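You operate a simulated robot arm through the tools that you are given. There is no shell and no other tool. Be economical: measure what you need, move in short steps, check, and stop when the job is done.

The job below is to be done with a simulated robot arm. You get a single attempt, and the scene is never put back.

JOB
Tidy up at the side deck. At the end: the green shackle from the side deck is on the left half of the bench; two of the grey cards from the side deck are on the left half of the bench; the grey rubber cap from the side deck is on the teal plate; whatever was shut is shut again. Leave all else as you found it, and nothing knocked over.
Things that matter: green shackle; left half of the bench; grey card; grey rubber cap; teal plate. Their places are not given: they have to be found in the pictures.

It is judged by the outcome, as a careful person would: the job done as asked, and still so three seconds after it is handed in. It fails if anything else is knocked over, pushed out of place, dropped, spilled or broken. A push-on lid holds only when it is set on centred and level and pressed home; a screw cap is set on level and turned clockwise until tight.

ROBOT AND FRAMES
A 7-joint arm with a two-finger parallel gripper, fixed in place. Base frame: the origin is at the foot of the arm, x ahead of it, y to its left, z up; the work surface is at about z = 618. Units: mm, rad, N and s.
With the tool pointing down near the work surface it reaches from about 180 to 660 mm from the base axis. Its first joint turns from -1.152 to 1.152 rad. Payload 1.57 kg.
The tool frame sits at the grasp point between the pads (the TCP): z along the fingers, y along the line on which they close. The tips reach 30 mm beyond it. The gripper opens to 110 mm. The fingers are 24 mm wide and 12 mm thick; the gripper's body (48 by 112 mm) begins 78 mm behind the TCP.
Orientation is that of the tool frame in the base frame, as a unit quaternion [w, x, y, z]. With the fingers straight down and closing along the base's y, the tool's x points along the base's -x, its y along +y and its z along -z.

CONTROLS
- The arm moves only by the tool servo_tool. Its argument "motion" is one flat list of numbers, 7 for each row, row after row: the shift along the tool's x, y, z in mm, then the turn, a rotation vector about the tool's x, y, z in degrees, then the opening, from 0 (shut) to 1 (fully open). In form: [dx, dy, dz, wx, wy, wz, jaw, dx, dy, dz, wx, wy, wz, jaw, ...]. A call has 1 to 20 rows; each row shifts and turns the commanded pose from where the row before left it, along the tool's axes as they then stand. Each row takes 0.2 s and may step no farther than 50 mm and 0.15 rad from the row before; otherwise, or with a gripper value out of range, the whole call is refused. Where a pose cannot be reached the arm comes as near as it can. A force on the tool above 40 N (or 10 N above the force at the start of the call, whichever is more), or a blocked arm, ends the call early, and 0.2 s more pass. Each finger travels about 108 mm/s and halts on what it meets, pressing with about 32 N; the grip force reading is that of the motor and also rises with nothing between the fingers. The clock runs only during rows and for 0.2 s after the last one: add rows that do not move to give the fingers time. The reply holds the time, the measured pose of the TCP, the force on the tool along the base axes, the opening and the grip force, in the units named above and with some noise, and new pictures: "pictures" is both (left out), scene, wrist or none.
- Cameras (640 x 400 px; columns grow to the right, rows downward): "scene" is fixed at [147.6, -389, 1389.2]; the picture's right is [0.89, -0.46, 0.00], its down [-0.33, -0.64, -0.70] and it looks along [0.32, 0.62, -0.72] (base axes); focal length 224 px, centre (320, 200). "wrist" rides on the gripper at [-36, 0, -80] in the tool frame; the picture's right is [0.00, -1.00, 0.00], its down [0.97, 0.00, -0.24] and it looks along [0.24, 0.00, 0.97] (tool axes); focal length 218 px, centre (320, 200).
- pixel_to_xyz(camera, pixels): for up to 12 pixels [column, row] of the newest picture of that camera ("zoom" is the newest enlarged one), the place [x, y, z] in the base frame of the surface seen there, good to about 2 mm. The clock stands still meanwhile.
- close_up(camera, box): a new picture of the part [left, top, right, bottom] of that camera's present view, enlarged. The clock stands still meanwhile.
- hand_in(): hands the job in; it is judged then, once.

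Go step by step. Measure first, check grasps and placings, and put right what went wrong. The budget is 80 turns and 120 pictures, counting those below and the enlarged ones. Unless the task says otherwise, let go and move clear before handing in, and close with one line.

The tools are called by a JSON object that holds its "api" and its "payload". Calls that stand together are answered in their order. servo_tool: Moves the arm, as the interface text tells. Its arguments: {"type":"object","properties":{"motion":{"type":"array","items":{"type":"number"}},"pictures":{"type":"string","enum":["both","scene","wrist","none"]}},"required":["motion"]} The other tools are called the same way: pixel_to_xyz (camera, pixels) gives the place of the surface under pixels of a picture; close_up (camera, box) takes an enlarged picture of a part of a camera's view; hand_in () hands the job in.

At the start:

```text
clock: 0.0
position: [333.2, 8.5, 1126.6]
orientation: [0.0, 0.0, 1.0, 0.0]
ft_force: [-0.6, -0.5, -0.6]
grip_width: 110.0
finger_force: 0.1
```

scene: 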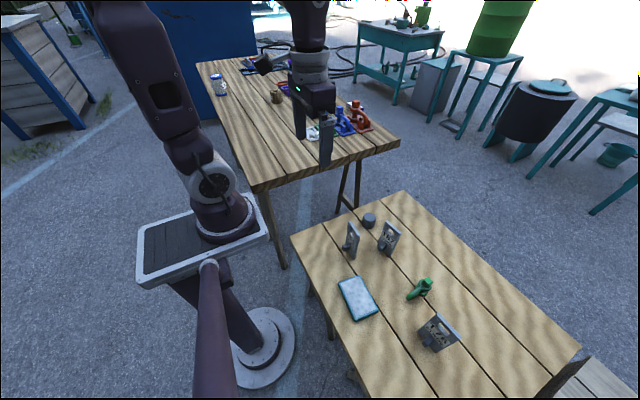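
wrist: 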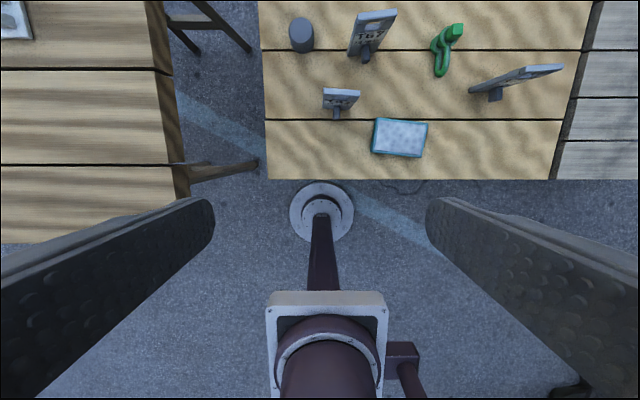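

The pictures show a bench with objects on the left and the side deck with cards, shackle, cap and a bluish box. I'll look closer and measure.

{"api": "close_up", "payload": {"camera": "scene", "box": [280, 190, 480, 360]}}

{"api": "close_up", "payload": {"camera": "scene", "box": [190, 40, 410, 200]}}

{"api": "pixel_to_xyz", "payload": {"camera": "scene", "pixels": [[369, 218], [351, 240], [389, 238], [438, 330], [424, 287], [358, 298], [300, 240], [400, 195], [570, 350], [199, 64], [257, 188], [396, 142]]}}

{"api": "pixel_to_xyz", "payload": {"camera": "wrist", "pixels": [[301, 30], [372, 20], [341, 95], [520, 75], [445, 45], [400, 137], [375, 120], [427, 123], [420, 157], [372, 153], [268, 178], [550, 178]]}}

```text
2.35 times, centred on (380, 275) of scene
```

zoom: 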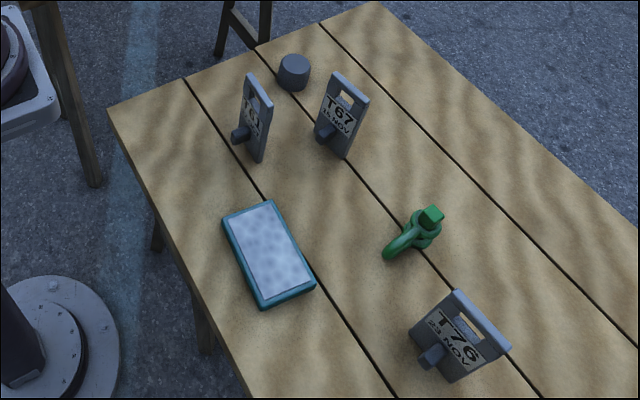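

```text
2.50 times, centred on (300, 120) of scene
```

zoom: 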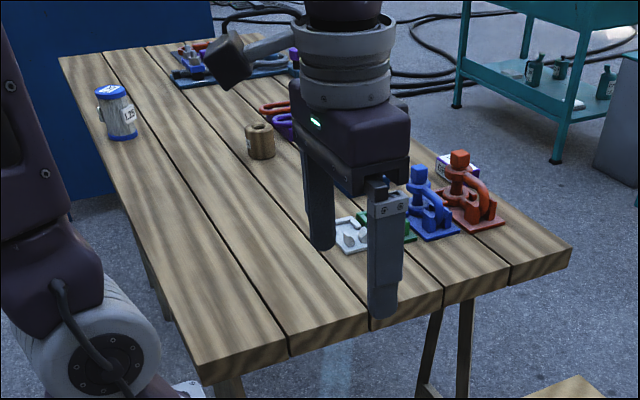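

```text
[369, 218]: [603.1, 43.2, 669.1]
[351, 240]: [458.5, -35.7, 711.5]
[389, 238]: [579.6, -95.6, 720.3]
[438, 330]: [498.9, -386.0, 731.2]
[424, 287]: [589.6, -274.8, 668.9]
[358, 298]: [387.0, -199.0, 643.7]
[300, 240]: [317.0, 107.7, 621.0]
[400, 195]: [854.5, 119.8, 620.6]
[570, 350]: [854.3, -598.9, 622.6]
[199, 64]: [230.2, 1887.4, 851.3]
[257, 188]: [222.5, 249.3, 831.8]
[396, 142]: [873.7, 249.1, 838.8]
```

```text
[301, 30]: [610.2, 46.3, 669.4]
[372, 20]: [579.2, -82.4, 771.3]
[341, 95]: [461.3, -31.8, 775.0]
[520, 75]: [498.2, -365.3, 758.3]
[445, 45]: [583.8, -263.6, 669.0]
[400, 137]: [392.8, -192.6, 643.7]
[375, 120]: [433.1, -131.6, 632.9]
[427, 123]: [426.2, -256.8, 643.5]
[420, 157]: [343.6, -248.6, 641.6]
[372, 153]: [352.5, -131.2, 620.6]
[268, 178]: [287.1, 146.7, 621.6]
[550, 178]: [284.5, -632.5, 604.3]
```

The wooden table with the cards lies at z≈620, and the other table at z≈835. I'll measure more of the tall table, its items, and the grey planks at lower right.

{"api": "close_up", "payload": {"camera": "scene", "box": [480, 300, 640, 400]}}

{"api": "pixel_to_xyz", "payload": {"camera": "scene", "pixels": [[200, 68], [230, 120], [276, 70], [205, 70], [220, 82], [276, 97], [312, 130], [345, 125], [362, 120], [300, 170], [600, 375], [585, 355]]}}

{"api": "close_up", "payload": {"camera": "scene", "box": [190, 45, 310, 120]}}

{"api": "close_up", "payload": {"camera": "wrist", "box": [240, 0, 640, 200]}}

```text
4.00 times, centred on (560, 350) of scene
```

zoom: 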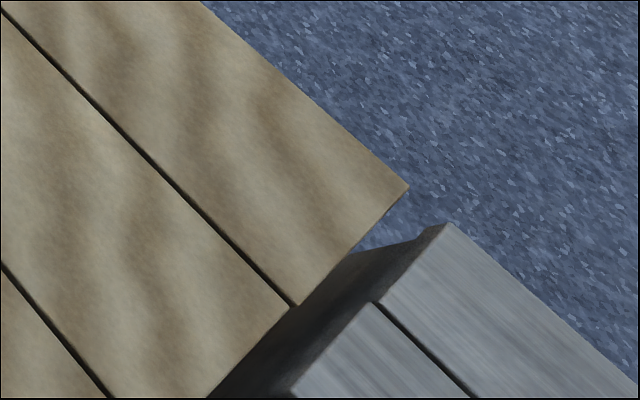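

```text
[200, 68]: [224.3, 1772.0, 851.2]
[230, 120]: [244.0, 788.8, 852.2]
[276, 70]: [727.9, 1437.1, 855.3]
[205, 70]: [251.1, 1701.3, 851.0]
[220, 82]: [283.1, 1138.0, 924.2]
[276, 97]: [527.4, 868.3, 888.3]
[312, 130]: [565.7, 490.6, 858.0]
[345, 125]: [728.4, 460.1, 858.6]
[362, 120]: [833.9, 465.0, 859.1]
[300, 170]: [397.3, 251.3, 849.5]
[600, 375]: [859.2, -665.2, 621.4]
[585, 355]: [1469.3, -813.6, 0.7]
```

```text
5.33 times, centred on (250, 82) of scene
```

zoom: 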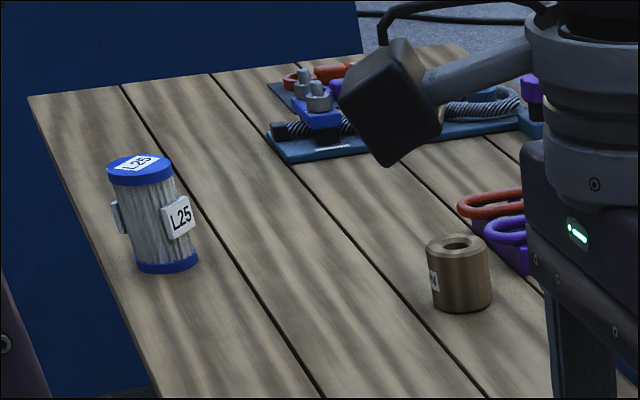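

```text
1.60 times, centred on (440, 100) of wrist
```

zoom: 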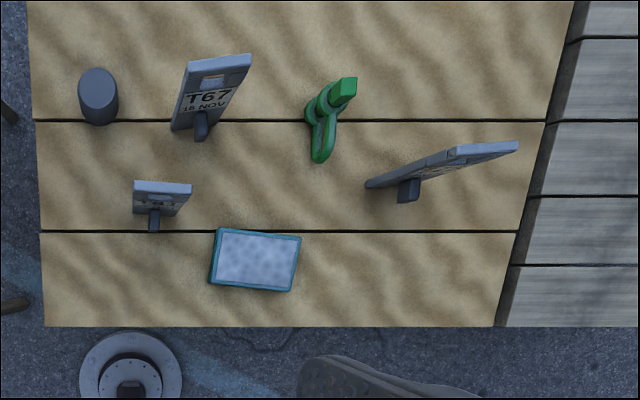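

Grey planks also lie at z≈621 beyond y=-610, so I need to see both sides. I'll move the camera right first at height.

{"api": "servo_tool", "payload": {"motion": [0, -45, 0, 0, 0, 0, 1, 0, -45, 0, 0, 0, 0, 1, 0, -45, 0, 0, 0, 0, 1, 0, -45, 0, 0, 0, 0, 1, 0, -45, 0, 0, 0, 0, 1, 0, -45, 0, 0, 0, 0, 1, 0, -45, 0, 0, 0, 0, 1, 0, -45, 0, 0, 0, 0, 1, 0, -40, 0, 0, 0, 0, 1], "pictures": "both"}}

```text
clock: 2.0
position: [333.6, -391.2, 1124.0]
orientation: [0.001, 0.0, 1.0, 0.0]
ft_force: [1.4, -0.1, 0.4]
grip_width: 109.8
finger_force: 0.1
```

scene: 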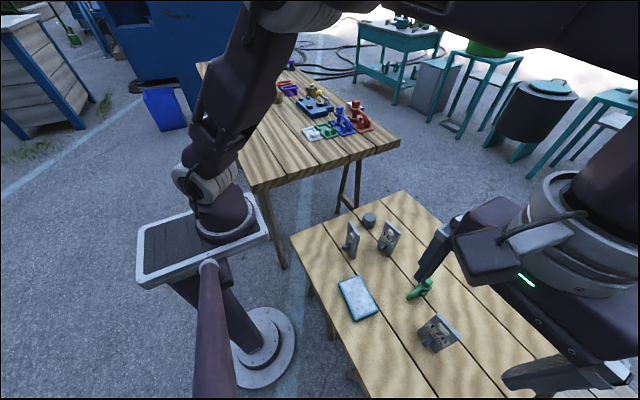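
wrist: 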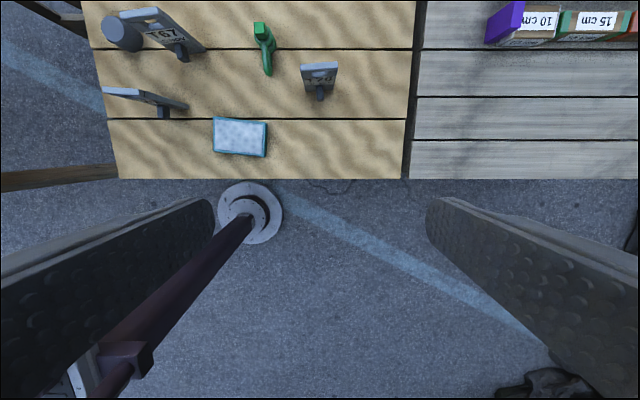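

The grey table holds labelled boxes and lies out of reach. Now the tall table is less blocked, so I'll enlarge it.

{"api": "close_up", "payload": {"camera": "scene", "box": [250, 50, 410, 150]}}

{"api": "pixel_to_xyz", "payload": {"camera": "scene", "pixels": [[310, 134], [327, 130], [342, 128], [360, 123], [312, 108], [315, 90], [285, 88], [277, 98], [258, 190], [400, 143], [290, 65], [325, 70]]}}

{"api": "close_up", "payload": {"camera": "wrist", "box": [400, 0, 640, 150]}}

```text
4.00 times, centred on (330, 100) of scene
```

zoom: 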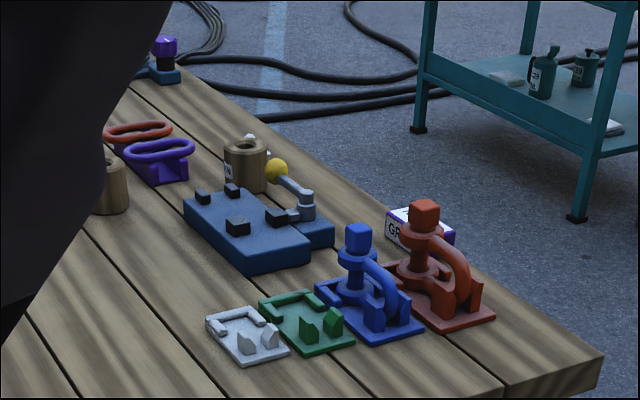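

```text
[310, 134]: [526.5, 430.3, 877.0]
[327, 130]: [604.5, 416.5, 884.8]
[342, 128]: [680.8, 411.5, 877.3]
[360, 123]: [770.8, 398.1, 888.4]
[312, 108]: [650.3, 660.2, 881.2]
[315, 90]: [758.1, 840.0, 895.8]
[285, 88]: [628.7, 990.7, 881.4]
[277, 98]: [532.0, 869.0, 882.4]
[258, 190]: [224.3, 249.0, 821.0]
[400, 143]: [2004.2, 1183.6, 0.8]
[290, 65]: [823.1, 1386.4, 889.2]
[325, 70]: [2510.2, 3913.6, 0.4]
```

```text
2.67 times, centred on (520, 75) of wrist
```

zoom: 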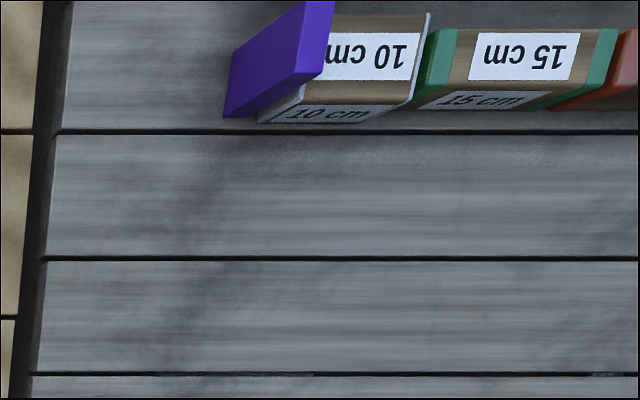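

Bench = tall table (surface z≈851, y 249–1770), with its left half (low x) free; the side deck = sandy table. I'll move closer above the deck to inspect the objects.

{"api": "servo_tool", "payload": {"motion": [-11, 30, 15, 0, 0, 0, 1, -11, 30, 15, 0, 0, 0, 1, -11, 30, 15, 0, 0, 0, 1, -11, 30, 15, 0, 0, 0, 1, -11, 30, 15, 0, 0, 0, 1, -11, 30, 15, 0, 0, 0, 1, -11, 30, 15, 0, 0, 0, 1, -11, 30, 15, 0, 0, 0, 1], "pictures": "wrist"}}

{"api": "close_up", "payload": {"camera": "wrist", "box": [160, 0, 480, 200]}}

```text
clock: 3.8
position: [421.6, -152.2, 1006.6]
orientation: [0.0, 0.0, 1.0, 0.0]
ft_force: [0.1, 0.4, -0.7]
grip_width: 110.1
finger_force: 0.0
```

wrist: 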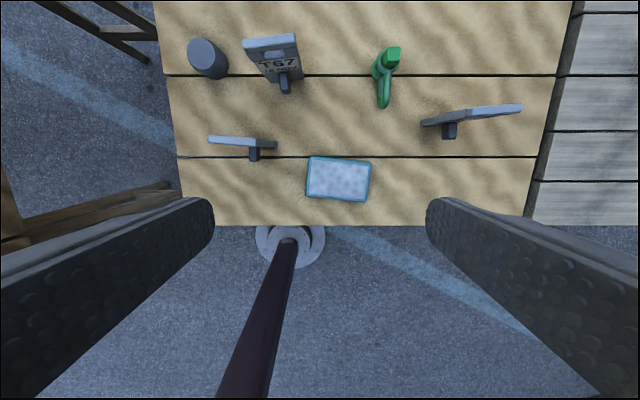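

```text
2.00 times, centred on (320, 100) of wrist
```

zoom: 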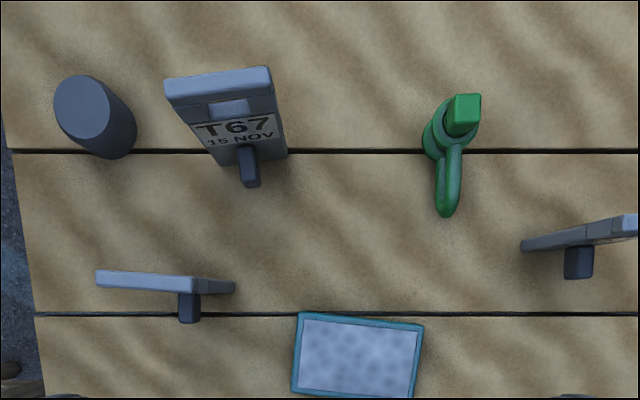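

The cards stand upright with a peg toward -x. I'll measure points on them, the cap and the shackle.

{"api": "pixel_to_xyz", "payload": {"camera": "zoom", "pixels": [[170, 86], [266, 73], [168, 96], [270, 86], [251, 184], [288, 154], [99, 273], [191, 278], [98, 283], [191, 290], [188, 320], [233, 288]]}}

{"api": "pixel_to_xyz", "payload": {"camera": "wrist", "pixels": [[422, 123], [470, 113], [520, 105], [521, 110], [449, 135], [190, 52], [214, 45], [202, 41], [202, 58], [393, 52], [384, 60], [384, 104]]}}

{"api": "close_up", "payload": {"camera": "wrist", "box": [360, 30, 440, 120]}}

{"api": "close_up", "payload": {"camera": "scene", "box": [395, 265, 475, 355]}}

{"api": "close_up", "payload": {"camera": "scene", "box": [330, 205, 410, 265]}}

```text
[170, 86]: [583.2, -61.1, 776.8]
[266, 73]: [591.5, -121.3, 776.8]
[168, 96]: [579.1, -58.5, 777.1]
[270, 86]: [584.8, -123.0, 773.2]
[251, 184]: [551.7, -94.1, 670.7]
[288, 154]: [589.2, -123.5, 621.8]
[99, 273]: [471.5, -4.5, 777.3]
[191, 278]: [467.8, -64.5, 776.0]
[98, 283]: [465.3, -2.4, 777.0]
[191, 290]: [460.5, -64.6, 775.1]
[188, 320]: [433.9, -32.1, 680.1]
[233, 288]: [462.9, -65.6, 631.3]
```

```text
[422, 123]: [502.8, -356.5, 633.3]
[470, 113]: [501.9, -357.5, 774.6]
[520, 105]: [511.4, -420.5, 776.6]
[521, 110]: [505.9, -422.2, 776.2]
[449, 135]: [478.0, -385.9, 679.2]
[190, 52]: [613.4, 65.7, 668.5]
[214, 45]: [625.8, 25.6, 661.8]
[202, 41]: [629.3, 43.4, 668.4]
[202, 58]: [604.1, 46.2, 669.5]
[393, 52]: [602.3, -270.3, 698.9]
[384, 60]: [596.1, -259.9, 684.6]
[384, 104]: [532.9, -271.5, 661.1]
```

```text
4.44 times, centred on (400, 75) of wrist
```

zoom: 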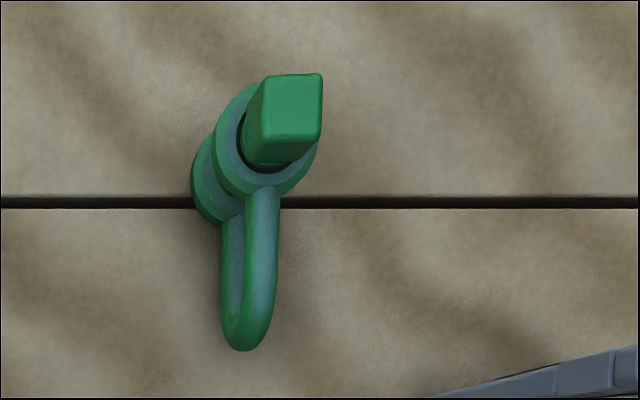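

```text
4.44 times, centred on (435, 310) of scene
```

zoom: 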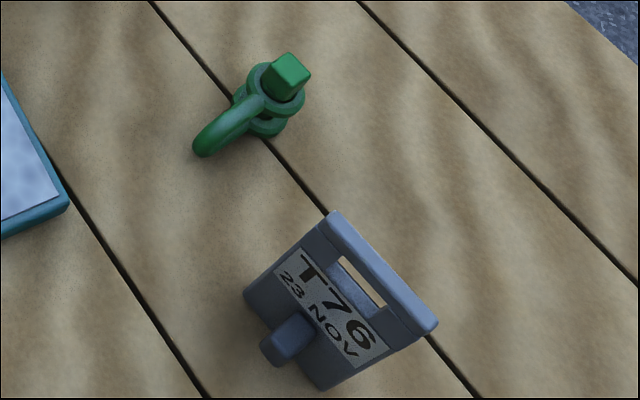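

```text
6.67 times, centred on (370, 235) of scene
```

zoom: 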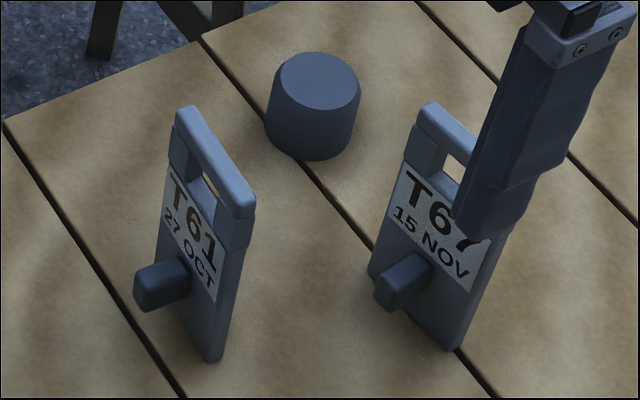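

T61 (centre ≈(467,-33.5), top 777, 63 wide) is graspable across its width. I'll go above it with fingers open and descend partway to check.

{"api": "servo_tool", "payload": {"motion": [-9, 23.7, 21.3, 0, 0, 0, 1, -9, 23.7, 21.3, 0, 0, 0, 1, -9, 23.7, 21.3, 0, 0, 0, 1, -9, 23.7, 21.3, 0, 0, 0, 1, -9.4, 23.9, 21.3, 0, 0, 3.5, 1, 0, 0, 30, 0, 0, 0, 1, 0, 0, 30, 0, 0, 0, 1, 0, 0, 0, 0, 0, 0, 1], "pictures": "both"}}

```text
clock: 5.6
position: [466.5, -32.9, 839.2]
orientation: [0.0, 0.03, 1.0, 0.0]
ft_force: [0.9, 0.3, 0.6]
grip_width: 109.7
finger_force: 0.2
```

scene: 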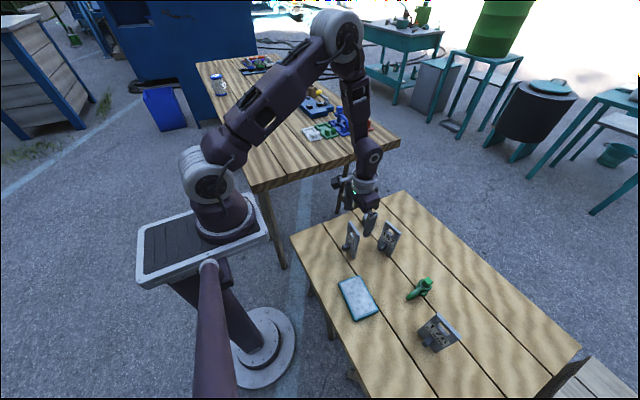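
wrist: 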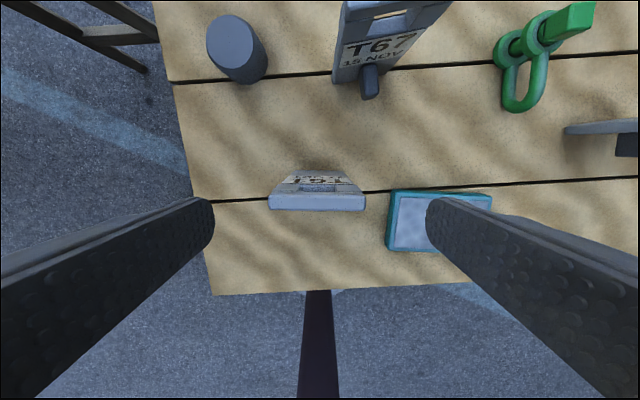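

T61 is centred between the fingers (top at (318,200), where expected). Descend to z≈725 and close.

{"api": "servo_tool", "payload": {"motion": [0, 0, 30, 0, 0, 0, 1, 0, 0, 30, 0, 0, 0, 1, 0, 0, 30, 0, 0, 0, 1, 0, 0, 24, 0, 0, 0, 1, 0, 0, 0, 0, 0, 0, 1, 0, 0, 0, 0, 0, 0, 0.5, 0, 0, 0, 0, 0, 0, 0.5, 0, 0, 0, 0, 0, 0, 0.5, 0, 0, 0, 0, 0, 0, 0.5], "pictures": "both"}}

```text
clock: 7.6
position: [466.1, -32.3, 725.2]
orientation: [0.0, 0.031, 1.0, 0.001]
ft_force: [0.8, -0.1, 0.6]
grip_width: 67.7
finger_force: 32.2
```

scene: 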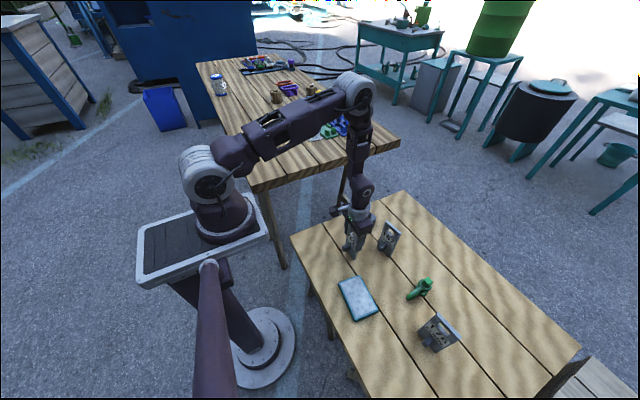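
wrist: 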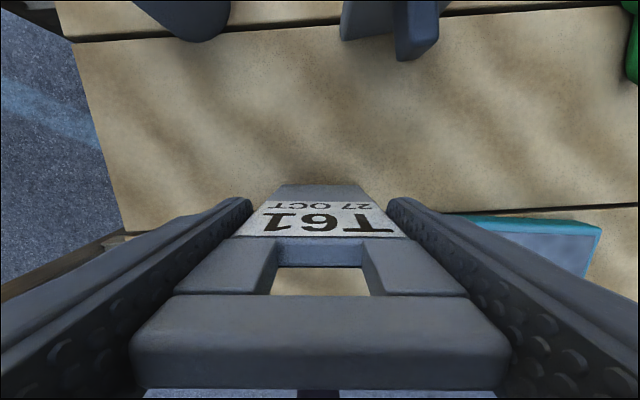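

T61 is gripped (width 67.7). Lift straight up to z≈1040, straighten the yaw, then carry to above (440,330).

{"api": "servo_tool", "payload": {"motion": [0, 0, -15, 0, 0, 0, 0.5, 0, 0, -30, 0, 0, 0, 0.5, 0, 0, -40, 0, 0, 0, 0.5, 0, 0, -40, 0, 0, 0, 0.5, 0, 0, -40, 0, 0, 0, 0.5, 0, 0, -40, 0, 0, 0, 0.5, 0, 0, -40, 0, 0, 0, 0.5, 0, 0, -40, 0, 0, 0, 0.5, 0, 0, -30, 0, 0, -3.5, 0.5, 2.9, 40.2, 0, 0, 0, 0, 0.5, 2.9, 40.2, 0, 0, 0, 0, 0.5, 2.9, 40.2, 0, 0, 0, 0, 0.5, 2.9, 40.2, 0, 0, 0, 0, 0.5, 2.9, 40.2, 0, 0, 0, 0, 0.5, 2.9, 40.2, 0, 0, 0, 0, 0.5, 2.9, 40.2, 0, 0, 0, 0, 0.5, 2.9, 40.2, 0, 0, 0, 0, 0.5, 2.9, 40.2, 0, 0, 0, 0, 0.5, 0, 0, 0, 0, 0, 0, 0.5], "pictures": "both"}}

```text
clock: 11.6
position: [440.9, 329.9, 1041.7]
orientation: [-0.001, 0.0, 1.0, 0.0]
ft_force: [0.8, 0.9, -0.4]
grip_width: 67.8
finger_force: 32.0
```

scene: 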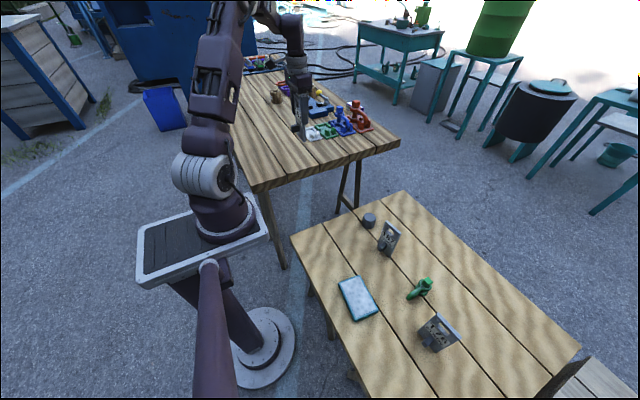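
wrist: 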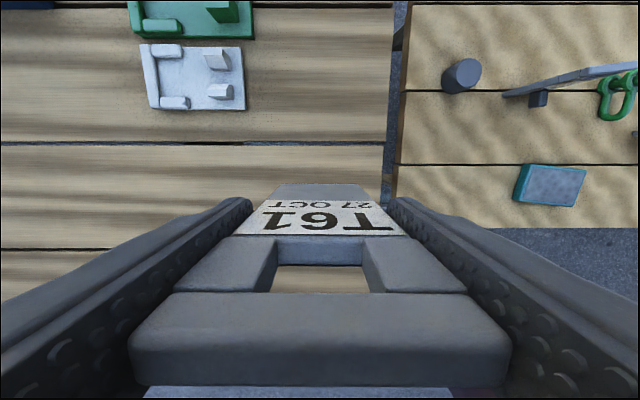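

Card is above the bench; plank gaps appear at rows 145 and 250. I'll measure the gaps, surface height, and white base's place.

{"api": "pixel_to_xyz", "payload": {"camera": "wrist", "pixels": [[100, 145], [370, 145], [100, 248], [100, 125], [350, 120], [150, 200], [100, 180], [385, 180], [160, 105], [240, 107], [150, 45], [390, 215]]}}

```text
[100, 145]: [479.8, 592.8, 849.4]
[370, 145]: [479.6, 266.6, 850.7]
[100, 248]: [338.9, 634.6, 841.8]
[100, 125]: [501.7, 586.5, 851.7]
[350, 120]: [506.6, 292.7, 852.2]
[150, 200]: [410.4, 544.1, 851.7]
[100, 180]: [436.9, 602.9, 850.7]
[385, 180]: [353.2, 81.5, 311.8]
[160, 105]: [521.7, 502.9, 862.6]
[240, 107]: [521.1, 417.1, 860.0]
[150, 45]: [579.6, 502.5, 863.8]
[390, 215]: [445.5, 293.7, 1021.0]
```

Gaps are at x≈480 and 342, so x=441 is mid-plank; surface ≈851.5. Lower to TCP ≈957.

{"api": "servo_tool", "payload": {"motion": [0, 0, 30, 0, 0, 0, 0.5, 0, 0, 30, 0, 0, 0, 0.5, 0, 0, 15, 0, 0, 0, 0.5, 0, 0, 5, 0, 0, 0, 0.5, 0, 0, 3, 0, 0, 0, 0.5, 0, 0, 1, 0, 0, 0, 0.5, 0, 0, 1, 0, 0, 0, 0.5, 0, 0, 0, 0, 0, 0, 0.5], "pictures": "scene"}}

{"api": "close_up", "payload": {"camera": "scene", "box": [260, 80, 360, 160]}}

```text
clock: 13.4
position: [440.4, 328.0, 956.1]
orientation: [0.0, 0.0, 1.0, 0.001]
ft_force: [-0.4, -0.2, -2.1]
grip_width: 67.6
finger_force: 31.7
```

scene: 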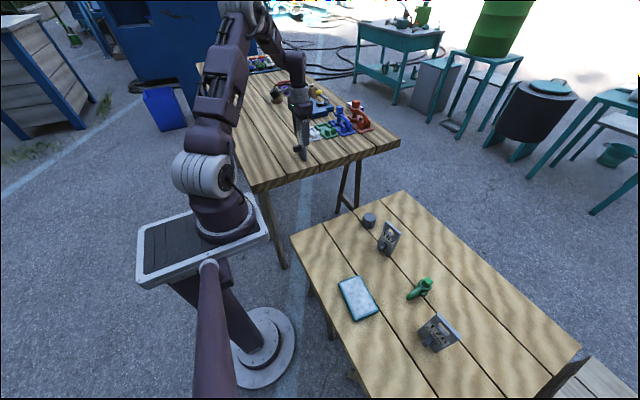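

```text
5.00 times, centred on (310, 120) of scene
```

zoom: 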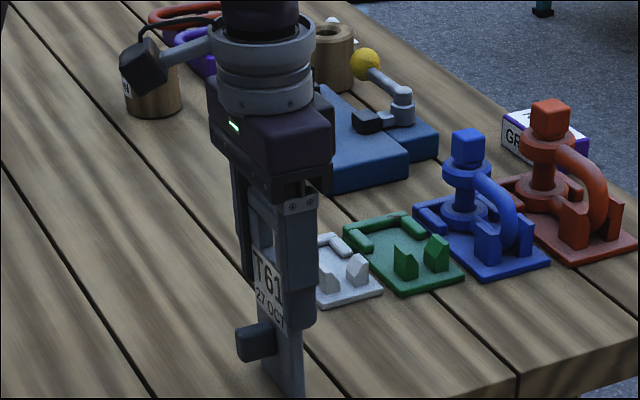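

Nearly touching. Creep down in 1 mm steps watching force.

{"api": "servo_tool", "payload": {"motion": [0, 0, 1, 0, 0, 0, 0.5, 0, 0, 0, 0, 0, 0, 0.5], "pictures": "none"}}

{"api": "servo_tool", "payload": {"motion": [0, 0, 1, 0, 0, 0, 0.5, 0, 0, 0, 0, 0, 0, 0.5], "pictures": "none"}}

```text
clock: 14.0
position: [441.4, 328.9, 954.7]
orientation: [0.0, 0.0, 1.0, 0.0]
ft_force: [-3.4, -3.8, 15.3]
grip_width: 67.7
finger_force: 31.9
```

```text
clock: 14.6
position: [442.3, 328.7, 954.6]
orientation: [0.001, 0.0, 1.0, 0.001]
ft_force: [-1.0, -6.2, 30.1]
grip_width: 67.9
finger_force: 31.9
```

Contact made (30 N). Ease up 1 mm, open, and rise clear.

{"api": "servo_tool", "payload": {"motion": [0, 0, -1.2, 0, 0, 0, 0.5, 0, 0, 0, 0, 0, 0, 0.75, 0, 0, 0, 0, 0, 0, 1, 0, 0, 0, 0, 0, 0, 1, 0, 0, 0, 0, 0, 0, 1, 0, 0, -20, 0, 0, 0, 1, 0, 0, -30, 0, 0, 0, 1, 0, 0, -40, 0, 0, 0, 1, 0, 0, -40, 0, 0, 0, 1, 0, 0, 0, 0, 0, 0, 1], "pictures": "both"}}

```text
clock: 16.8
position: [441.2, 329.0, 1084.2]
orientation: [0.0, 0.0, 1.0, 0.0]
ft_force: [0.6, 0.2, 0.0]
grip_width: 110.0
finger_force: 0.0
```

scene: 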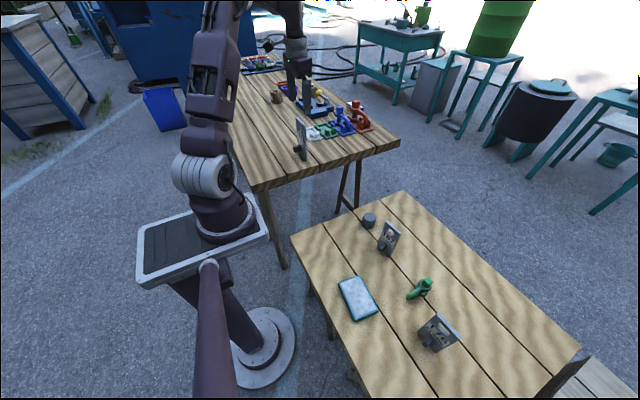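
wrist: 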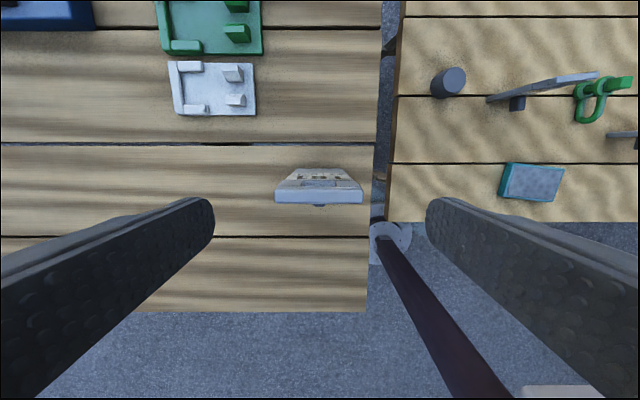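

T61 stands on the bench. Next, go above T67 (≈(585,-91)) and lower to z≈840.

{"api": "servo_tool", "payload": {"motion": [-13.05, -38.2, 0, 0, 0, 0, 1, -13.05, -38.2, 0, 0, 0, 0, 1, -13.05, -38.2, 0, 0, 0, 0, 1, -13.05, -38.2, 0, 0, 0, 0, 1, -13.05, -38.2, 0, 0, 0, 0, 1, -13.05, -38.2, 0, 0, 0, 0, 1, -13.05, -38.2, 0, 0, 0, 0, 1, -13.05, -38.2, 0, 0, 0, 0, 1, -13.05, -38.2, 0, 0, 0, 0, 1, -13.05, -38.2, 0, 0, 0, 0, 1, -13.05, -38.2, 0, 0, 0, 0, 1, 0, 0, 40, 0, 0, -6.5, 1, 0, 0, 40, 0, 0, 0, 1, 0, 0, 40, 0, 0, 0, 1, 0, 0, 40, 0, 0, 0, 1, 0, 0, 40, 0, 0, 0, 1, 0, 0, 44, 0, 0, 0, 1, 0, 0, 0, 0, 0, 0, 1], "pictures": "wrist"}}

{"api": "pixel_to_xyz", "payload": {"camera": "wrist", "pixels": [[320, 200], [285, 200], [355, 200]]}}

```text
clock: 20.6
position: [583.7, -88.8, 839.4]
orientation: [0.0, -0.057, 0.998, 0.0]
ft_force: [-0.2, -0.3, 1.0]
grip_width: 110.0
finger_force: 0.1
```

wrist: 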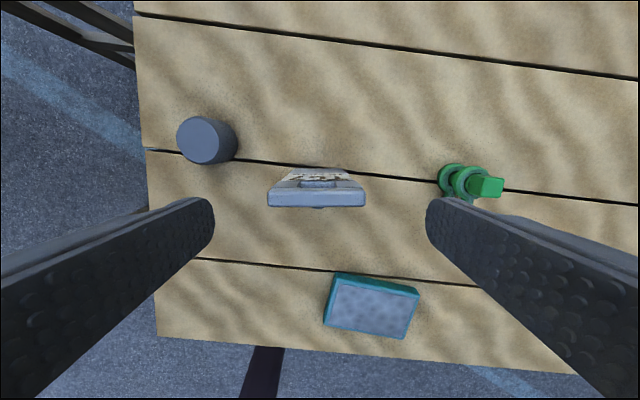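

```text
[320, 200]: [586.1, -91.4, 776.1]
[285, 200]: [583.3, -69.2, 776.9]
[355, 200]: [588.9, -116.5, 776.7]
```

T67 is centred and aligned. Descend and grip.

{"api": "servo_tool", "payload": {"motion": [-1.5, -2, 30, 0, 0, 0, 1, 0, 0, 30, 0, 0, 0, 1, 0, 0, 30, 0, 0, 0, 1, 0, 0, 24, 0, 0, 0, 1, 0, 0, 0, 0, 0, 0, 1, 0, 0, 0, 0, 0, 0, 0.5, 0, 0, 0, 0, 0, 0, 0.5, 0, 0, 0, 0, 0, 0, 0.5, 0, 0, 0, 0, 0, 0, 0.5], "pictures": "wrist"}}

```text
clock: 22.6
position: [584.6, -91.9, 726.2]
orientation: [0.0, -0.058, 0.998, 0.001]
ft_force: [-0.1, 0.0, -0.1]
grip_width: 67.8
finger_force: 31.7
```

wrist: 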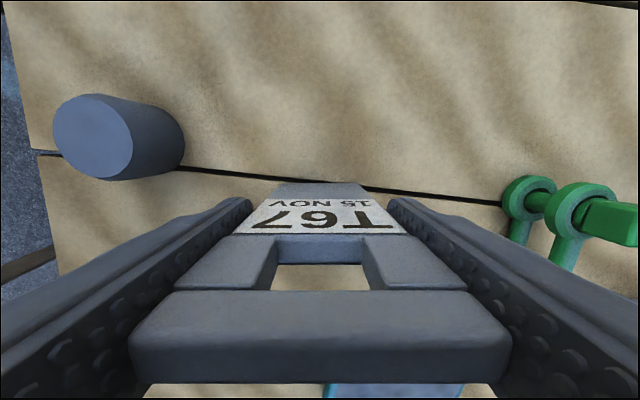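

T67 gripped. Lift, then swing inward and over to (380,329), keeping clear of T61.

{"api": "servo_tool", "payload": {"motion": [0, 0, -20, 0, 0, 0, 0.5, 0, 0, -43, 0, 0, 0, 0.5, 0, 0, -43, 0, 0, 0, 0.5, 0, 0, -43, 0, 0, 0, 0.5, 0, 0, -43, 0, 0, 0, 0.5, 0, 0, -43, 0, 0, 0, 0.5, 0, 0, -43, 0, 0, 0, 0.5, 0, 0, -43, 0, 0, 6.5, 0.5, 34.1, 31.8, 0, 0, 0, 0, 0.5, 34.1, 31.8, 0, 0, 0, 0, 0.5, 34.1, 31.8, 0, 0, 0, 0, 0.5, 34.1, 31.8, 0, 0, 0, 0, 0.5, 34.1, 31.8, 0, 0, 0, 0, 0.5, 34.1, 31.8, 0, 0, 0, 0, 0.5, 0, 38.2, 0, 0, 0, 0, 0.5, 0, 38.2, 0, 0, 0, 0, 0.5, 0, 38.2, 0, 0, 0, 0, 0.5, 0, 38.2, 0, 0, 0, 0, 0.5, 0, 38.2, 0, 0, 0, 0, 0.5, 0, 38.2, 0, 0, 0, 0, 0.5], "pictures": "both"}}

```text
clock: 26.8
position: [384.6, 328.0, 1046.2]
orientation: [0.0, 0.0, 1.0, -0.001]
ft_force: [0.8, 0.1, -1.4]
grip_width: 67.6
finger_force: 31.6
```

scene: 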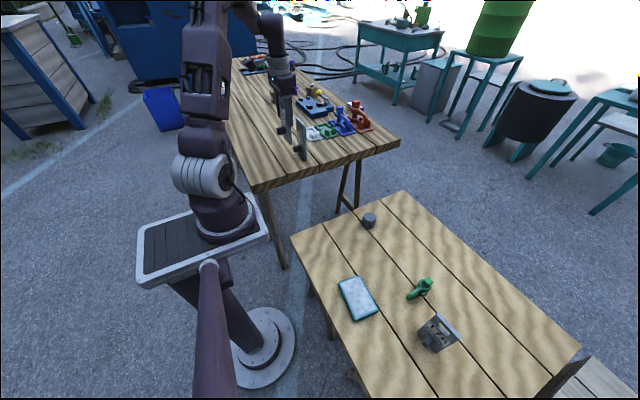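
wrist: 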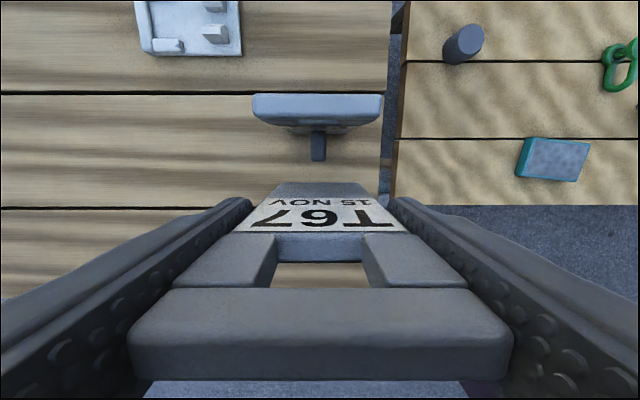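

Shift 10 mm farther from T61, then lower to just above contact.

{"api": "servo_tool", "payload": {"motion": [10, 0, 0, 0, 0, 0, 0.5, 0, 0, 30, 0, 0, 0, 0.5, 0, 0, 30, 0, 0, 0, 0.5, 0, 0, 20, 0, 0, 0, 0.5, 0, 0, 5, 0, 0, 0, 0.5, 0, 0, 3, 0, 0, 0, 0.5, 0, 0, 1, 0, 0, 0, 0.5, 0, 0, 0, 0, 0, 0, 0.5], "pictures": "none"}}

{"api": "servo_tool", "payload": {"motion": [0, 0, 1, 0, 0, 0, 0.5, 0, 0, 0, 0, 0, 0, 0.5], "pictures": "none"}}

```text
clock: 28.6
position: [372.8, 326.6, 958.0]
orientation: [-0.001, 0.0, 1.0, 0.0]
ft_force: [1.4, 0.2, -1.4]
grip_width: 67.7
finger_force: 32.2
```

```text
clock: 29.2
position: [373.0, 326.8, 959.0]
orientation: [0.0, 0.001, 1.0, 0.0]
ft_force: [-0.2, 0.6, -1.7]
grip_width: 67.9
finger_force: 31.8
```

No contact yet; continue creeping.

{"api": "servo_tool", "payload": {"motion": [0, 0, 1, 0, 0, 0, 0.5, 0, 0, 0, 0, 0, 0, 0.5], "pictures": "none"}}

{"api": "servo_tool", "payload": {"motion": [0, 0, 1, 0, 0, 0, 0.5, 0, 0, 0, 0, 0, 0, 0.5], "pictures": "none"}}

{"api": "servo_tool", "payload": {"motion": [0, 0, 0.7, 0, 0, 0, 0.5, 0, 0, 0, 0, 0, 0, 0.5], "pictures": "none"}}

```text
clock: 29.8
position: [372.6, 327.2, 956.6]
orientation: [-0.001, 0.0, 1.0, 0.001]
ft_force: [0.3, 1.0, -1.1]
grip_width: 68.0
finger_force: 32.0
```

```text
clock: 30.4
position: [373.0, 327.7, 955.2]
orientation: [-0.001, 0.0, 1.0, 0.0]
ft_force: [-0.5, -0.3, -0.3]
grip_width: 68.0
finger_force: 31.7
```

```text
clock: 31.0
position: [372.6, 327.7, 954.9]
orientation: [0.0, -0.001, 1.0, 0.0]
ft_force: [-1.2, -3.8, 12.8]
grip_width: 67.7
finger_force: 32.1
```

Contact (12.8 N). Release here and rise clear.

{"api": "servo_tool", "payload": {"motion": [0, 0, -0.4, 0, 0, 0, 0.5, 0, 0, 0, 0, 0, 0, 0.75, 0, 0, 0, 0, 0, 0, 1, 0, 0, 0, 0, 0, 0, 1, 0, 0, 0, 0, 0, 0, 1, 0, 0, -20, 0, 0, 0, 1, 0, 0, -30, 0, 0, 0, 1, 0, 0, -40, 0, 0, 0, 1, 0, 0, -40, 0, 0, 0, 1, 0, 0, 0, 0, 0, 0, 1], "pictures": "wrist"}}

```text
clock: 33.2
position: [372.1, 327.5, 1086.1]
orientation: [-0.001, 0.0, 1.0, 0.0]
ft_force: [-0.3, -0.4, -0.8]
grip_width: 110.2
finger_force: 0.0
```

wrist: 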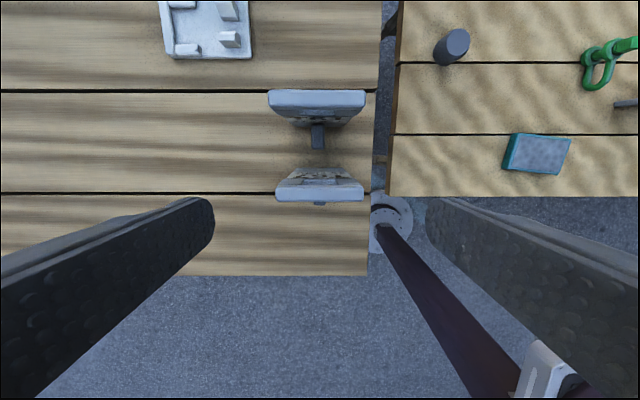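

Both cards stand. Now go above the cap near (600,40).

{"api": "servo_tool", "payload": {"motion": [-28.5, -35.9, 0, 0, 0, 0, 1, -28.5, -35.9, 0, 0, 0, 0, 1, -28.5, -35.9, 0, 0, 0, 0, 1, -28.5, -35.9, 0, 0, 0, 0, 1, -28.5, -35.9, 0, 0, 0, 0, 1, -28.5, -35.9, 0, 0, 0, 0, 1, -28.5, -35.9, 0, 0, 0, 0, 1, -28.5, -35.9, 0, 0, 0, 0, 1, 0, 0, 45, 0, 0, 0, 1, 0, 0, 45, 0, 0, 0, 1, 0, 0, 45, 0, 0, 0, 1, 0, 0, 45, 0, 0, 0, 1, 0, 0, 45, 0, 0, 0, 1, 0, 0, 0, 0, 0, 0, 1], "pictures": "wrist"}}

{"api": "close_up", "payload": {"camera": "wrist", "box": [240, 80, 400, 180]}}

```text
clock: 36.2
position: [599.5, 40.1, 859.3]
orientation: [0.0, 0.0, 1.0, 0.0]
ft_force: [0.1, 0.6, 0.0]
grip_width: 109.9
finger_force: 0.1
```

wrist: 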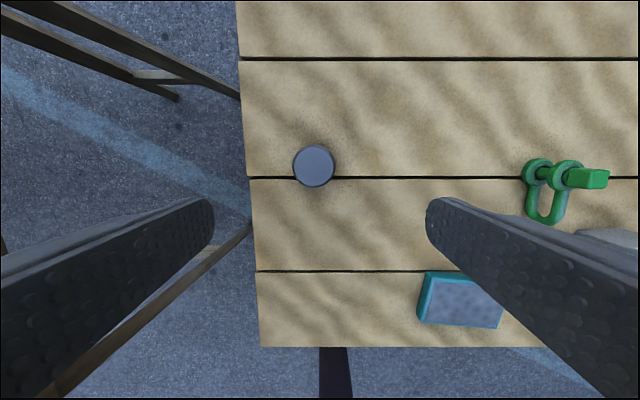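

```text
4.00 times, centred on (320, 130) of wrist
```

zoom: 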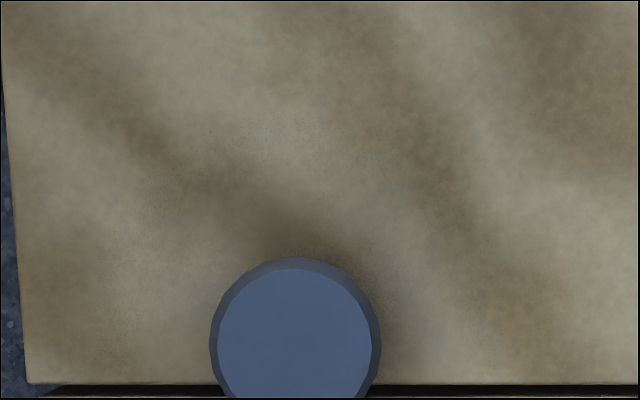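

Cap seen at (314,167). Measure its centre and edges, plus the plate's corners.

{"api": "pixel_to_xyz", "payload": {"camera": "wrist", "pixels": [[314, 167], [297, 167], [331, 167], [314, 150], [314, 184], [460, 300], [434, 280], [500, 288], [494, 322], [420, 317]]}}

```text
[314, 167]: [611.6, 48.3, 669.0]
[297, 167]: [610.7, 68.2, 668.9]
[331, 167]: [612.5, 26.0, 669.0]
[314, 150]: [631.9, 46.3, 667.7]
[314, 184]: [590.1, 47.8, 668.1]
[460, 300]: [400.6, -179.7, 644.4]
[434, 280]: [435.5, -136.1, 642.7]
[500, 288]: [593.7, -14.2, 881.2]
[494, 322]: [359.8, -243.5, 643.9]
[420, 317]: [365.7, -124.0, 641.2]
```

Cap centre ≈(611,47), dia ≈42, top 669. Descend to TCP z≈655 and grip.

{"api": "servo_tool", "payload": {"motion": [-11.5, 7.2, 40, 0, 0, 0, 1, 0, 0, 45, 0, 0, 0, 1, 0, 0, 45, 0, 0, 0, 1, 0, 0, 40, 0, 0, 0, 1, 0, 0, 24, 0, 0, 0, 1, 0, 0, 10, 0, 0, 0, 1, 0, 0, 0, 0, 0, 0, 1, 0, 0, 0, 0, 0, 0, 0.3, 0, 0, 0, 0, 0, 0, 0.3, 0, 0, 0, 0, 0, 0, 0.3, 0, 0, 0, 0, 0, 0, 0.3], "pictures": "wrist"}}

```text
clock: 38.6
position: [612.0, 47.9, 655.3]
orientation: [0.0, 0.0, 1.0, 0.0]
ft_force: [0.3, -0.4, 0.1]
grip_width: 55.1
finger_force: 32.0
```

wrist: 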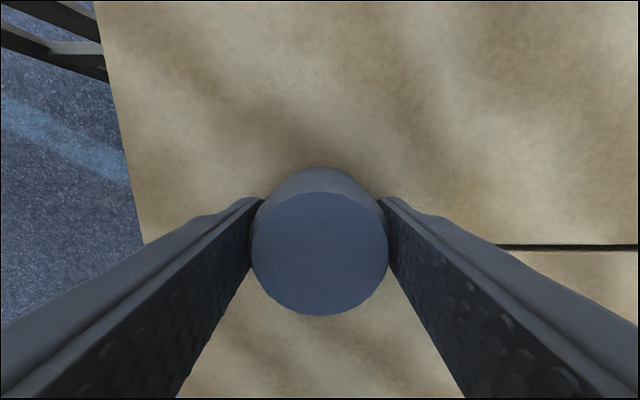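

Cap gripped. Lift 80, carry over the plate centre (≈(392,-192)), lower to ≈9 mm above.

{"api": "servo_tool", "payload": {"motion": [0, 0, -20, 0, 0, 0, 0.3, 0, 0, -30, 0, 0, 0, 0.3, 0, 0, -30, 0, 0, 0, 0.3, 31.4, -34.2, 0, 0, 0, 0, 0.3, 31.4, -34.2, 0, 0, 0, 0, 0.3, 31.4, -34.2, 0, 0, 0, 0, 0.3, 31.4, -34.2, 0, 0, 0, 0, 0.3, 31.4, -34.2, 0, 0, 0, 0, 0.3, 31.4, -34.2, 0, 0, 0, 0, 0.3, 31.4, -34.2, 0, 0, 0, 0, 0.3, 0, 0, 30, 0, 0, 0, 0.3, 0, 0, 17, 0, 0, 0, 0.3, 0, 0, 0, 0, 0, 0, 0.3], "pictures": "both"}}

{"api": "close_up", "payload": {"camera": "scene", "box": [310, 240, 410, 330]}}

```text
clock: 41.4
position: [391.5, -193.4, 687.5]
orientation: [0.0, 0.001, 1.0, 0.0]
ft_force: [0.1, -0.3, -0.9]
grip_width: 55.0
finger_force: 31.6
```

scene: 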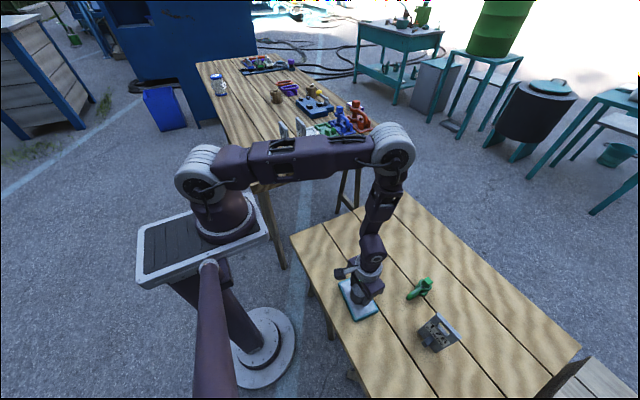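
wrist: 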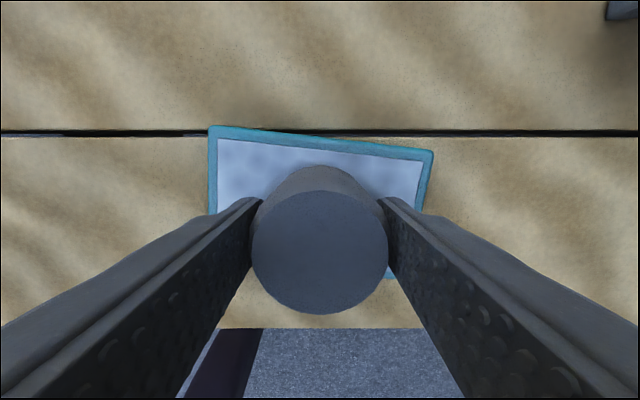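

```text
4.44 times, centred on (360, 285) of scene
```

zoom: 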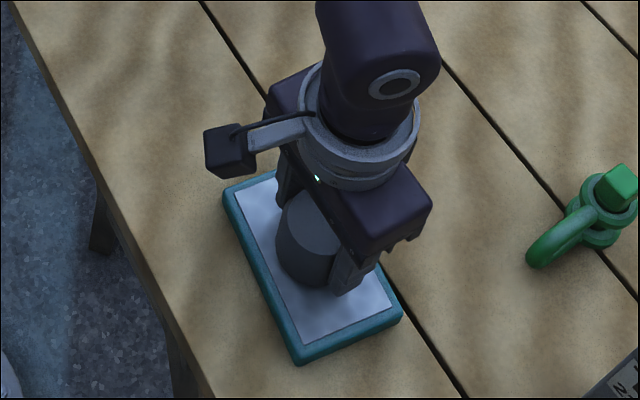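

Cap is over the plate's middle. Lower in small steps to contact (expected TCP ≈679).

{"api": "servo_tool", "payload": {"motion": [0, 0, 4, 0, 0, 0, 0.3, 0, 0, 2, 0, 0, 0, 0.3, 0, 0, 1, 0, 0, 0, 0.3, 0, 0, 0, 0, 0, 0, 0.3], "pictures": "none"}}

{"api": "servo_tool", "payload": {"motion": [0, 0, 1, 0, 0, 0, 0.3, 0, 0, 0, 0, 0, 0, 0.3], "pictures": "none"}}

{"api": "servo_tool", "payload": {"motion": [0, 0, 0.7, 0, 0, 0, 0.3, 0, 0, 0, 0, 0, 0, 0.3], "pictures": "none"}}

```text
clock: 42.4
position: [392.9, -192.2, 682.2]
orientation: [0.0, 0.0, 1.0, 0.0]
ft_force: [-0.8, -0.2, -0.6]
grip_width: 55.2
finger_force: 31.5
```

```text
clock: 43.0
position: [391.4, -191.9, 682.0]
orientation: [0.0, 0.0, 1.0, 0.0]
ft_force: [0.1, 0.0, -1.2]
grip_width: 55.3
finger_force: 31.9
```

```text
clock: 43.6
position: [391.9, -191.7, 681.1]
orientation: [0.0, 0.0, 1.0, 0.0]
ft_force: [0.8, -0.5, -0.1]
grip_width: 55.2
finger_force: 31.4
```

{"api": "servo_tool", "payload": {"motion": [0, 0, 1, 0, 0, 0, 0.3, 0, 0, 0, 0, 0, 0, 0.3], "pictures": "none"}}

{"api": "servo_tool", "payload": {"motion": [0, 0, 0.7, 0, 0, 0, 0.3, 0, 0, 0, 0, 0, 0, 0.3], "pictures": "none"}}

{"api": "servo_tool", "payload": {"motion": [0, 0, 0.5, 0, 0, 0, 0.3, 0, 0, 0, 0, 0, 0, 0.3], "pictures": "none"}}

```text
clock: 44.2
position: [391.7, -192.9, 680.1]
orientation: [-0.001, 0.0, 1.0, 0.0]
ft_force: [0.0, -0.3, -1.5]
grip_width: 55.0
finger_force: 32.2
```

```text
clock: 44.8
position: [392.1, -193.5, 677.6]
orientation: [0.0, 0.0, 1.0, 0.0]
ft_force: [0.9, -0.7, -0.4]
grip_width: 54.9
finger_force: 31.9
```

```text
clock: 45.4
position: [390.3, -192.4, 677.8]
orientation: [0.0, 0.0, 1.0, -0.001]
ft_force: [-0.8, -0.4, -0.5]
grip_width: 55.1
finger_force: 31.6
```

Still no contact force; continue.

{"api": "servo_tool", "payload": {"motion": [0, 0, 0.7, 0, 0, 0, 0.3, 0, 0, 0, 0, 0, 0, 0.3], "pictures": "none"}}

{"api": "servo_tool", "payload": {"motion": [0, 0, 0.7, 0, 0, 0, 0.3, 0, 0, 0, 0, 0, 0, 0.3], "pictures": "both"}}

{"api": "close_up", "payload": {"camera": "scene", "box": [335, 270, 385, 310]}}

```text
clock: 46.0
position: [392.4, -192.4, 677.6]
orientation: [0.0, -0.001, 1.0, 0.0]
ft_force: [-4.0, 1.9, 22.5]
grip_width: 55.0
finger_force: 31.6
```

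```text
clock: 46.4
position: [391.3, -193.5, 678.5]
orientation: [0.0, 0.0, 1.0, 0.0]
ft_force: [-1.9, 3.2, 11.3]
grip_width: 55.1
finger_force: 31.4
stopped in row 1: the force on the tool passed its limit (the readings are from after the stop); the commanded pose is now the measured one
```

scene: 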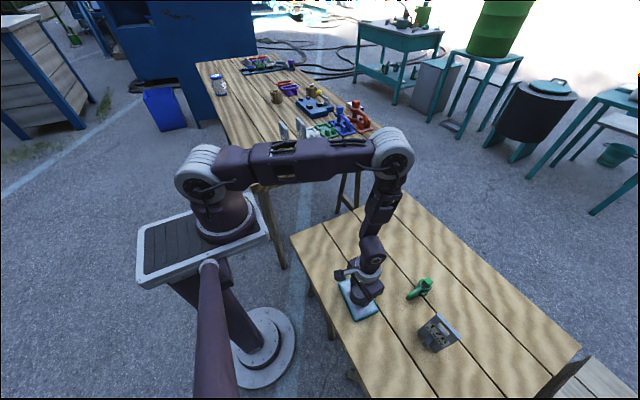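
wrist: 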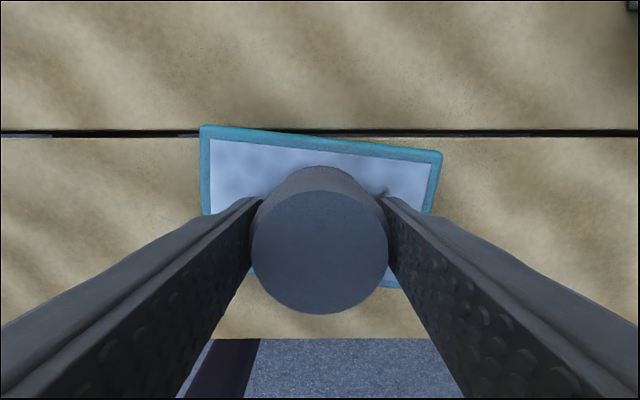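

```text
10.00 times, centred on (360, 290) of scene
```

zoom: 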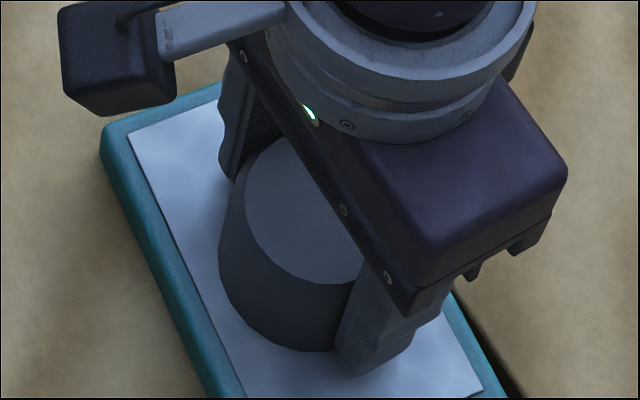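

Cap rests on the plate (contact). Release and rise.

{"api": "servo_tool", "payload": {"motion": [0, 0, 0, 0, 0, 0, 0.6, 0, 0, 0, 0, 0, 0, 0.9, 0, 0, 0, 0, 0, 0, 0.9, 0, 0, -30, 0, 0, 0, 1, 0, 0, -40, 0, 0, 0, 1, 0, 0, -40, 0, 0, 0, 1, 0, 0, -40, 0, 0, 0, 1, 0, 0, 0, 0, 0, 0, 1], "pictures": "wrist"}}

{"api": "pixel_to_xyz", "payload": {"camera": "wrist", "pixels": [[320, 190], [305, 205], [335, 205]]}}

```text
clock: 48.2
position: [391.3, -194.0, 827.8]
orientation: [0.0, 0.0, 1.0, 0.0]
ft_force: [0.1, 1.4, 0.3]
grip_width: 110.3
finger_force: 0.1
```

wrist: 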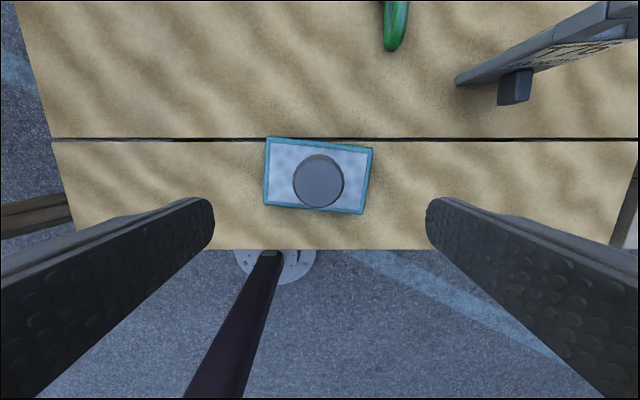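

```text
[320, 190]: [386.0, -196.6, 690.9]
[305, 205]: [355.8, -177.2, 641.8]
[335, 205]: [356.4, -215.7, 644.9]
```

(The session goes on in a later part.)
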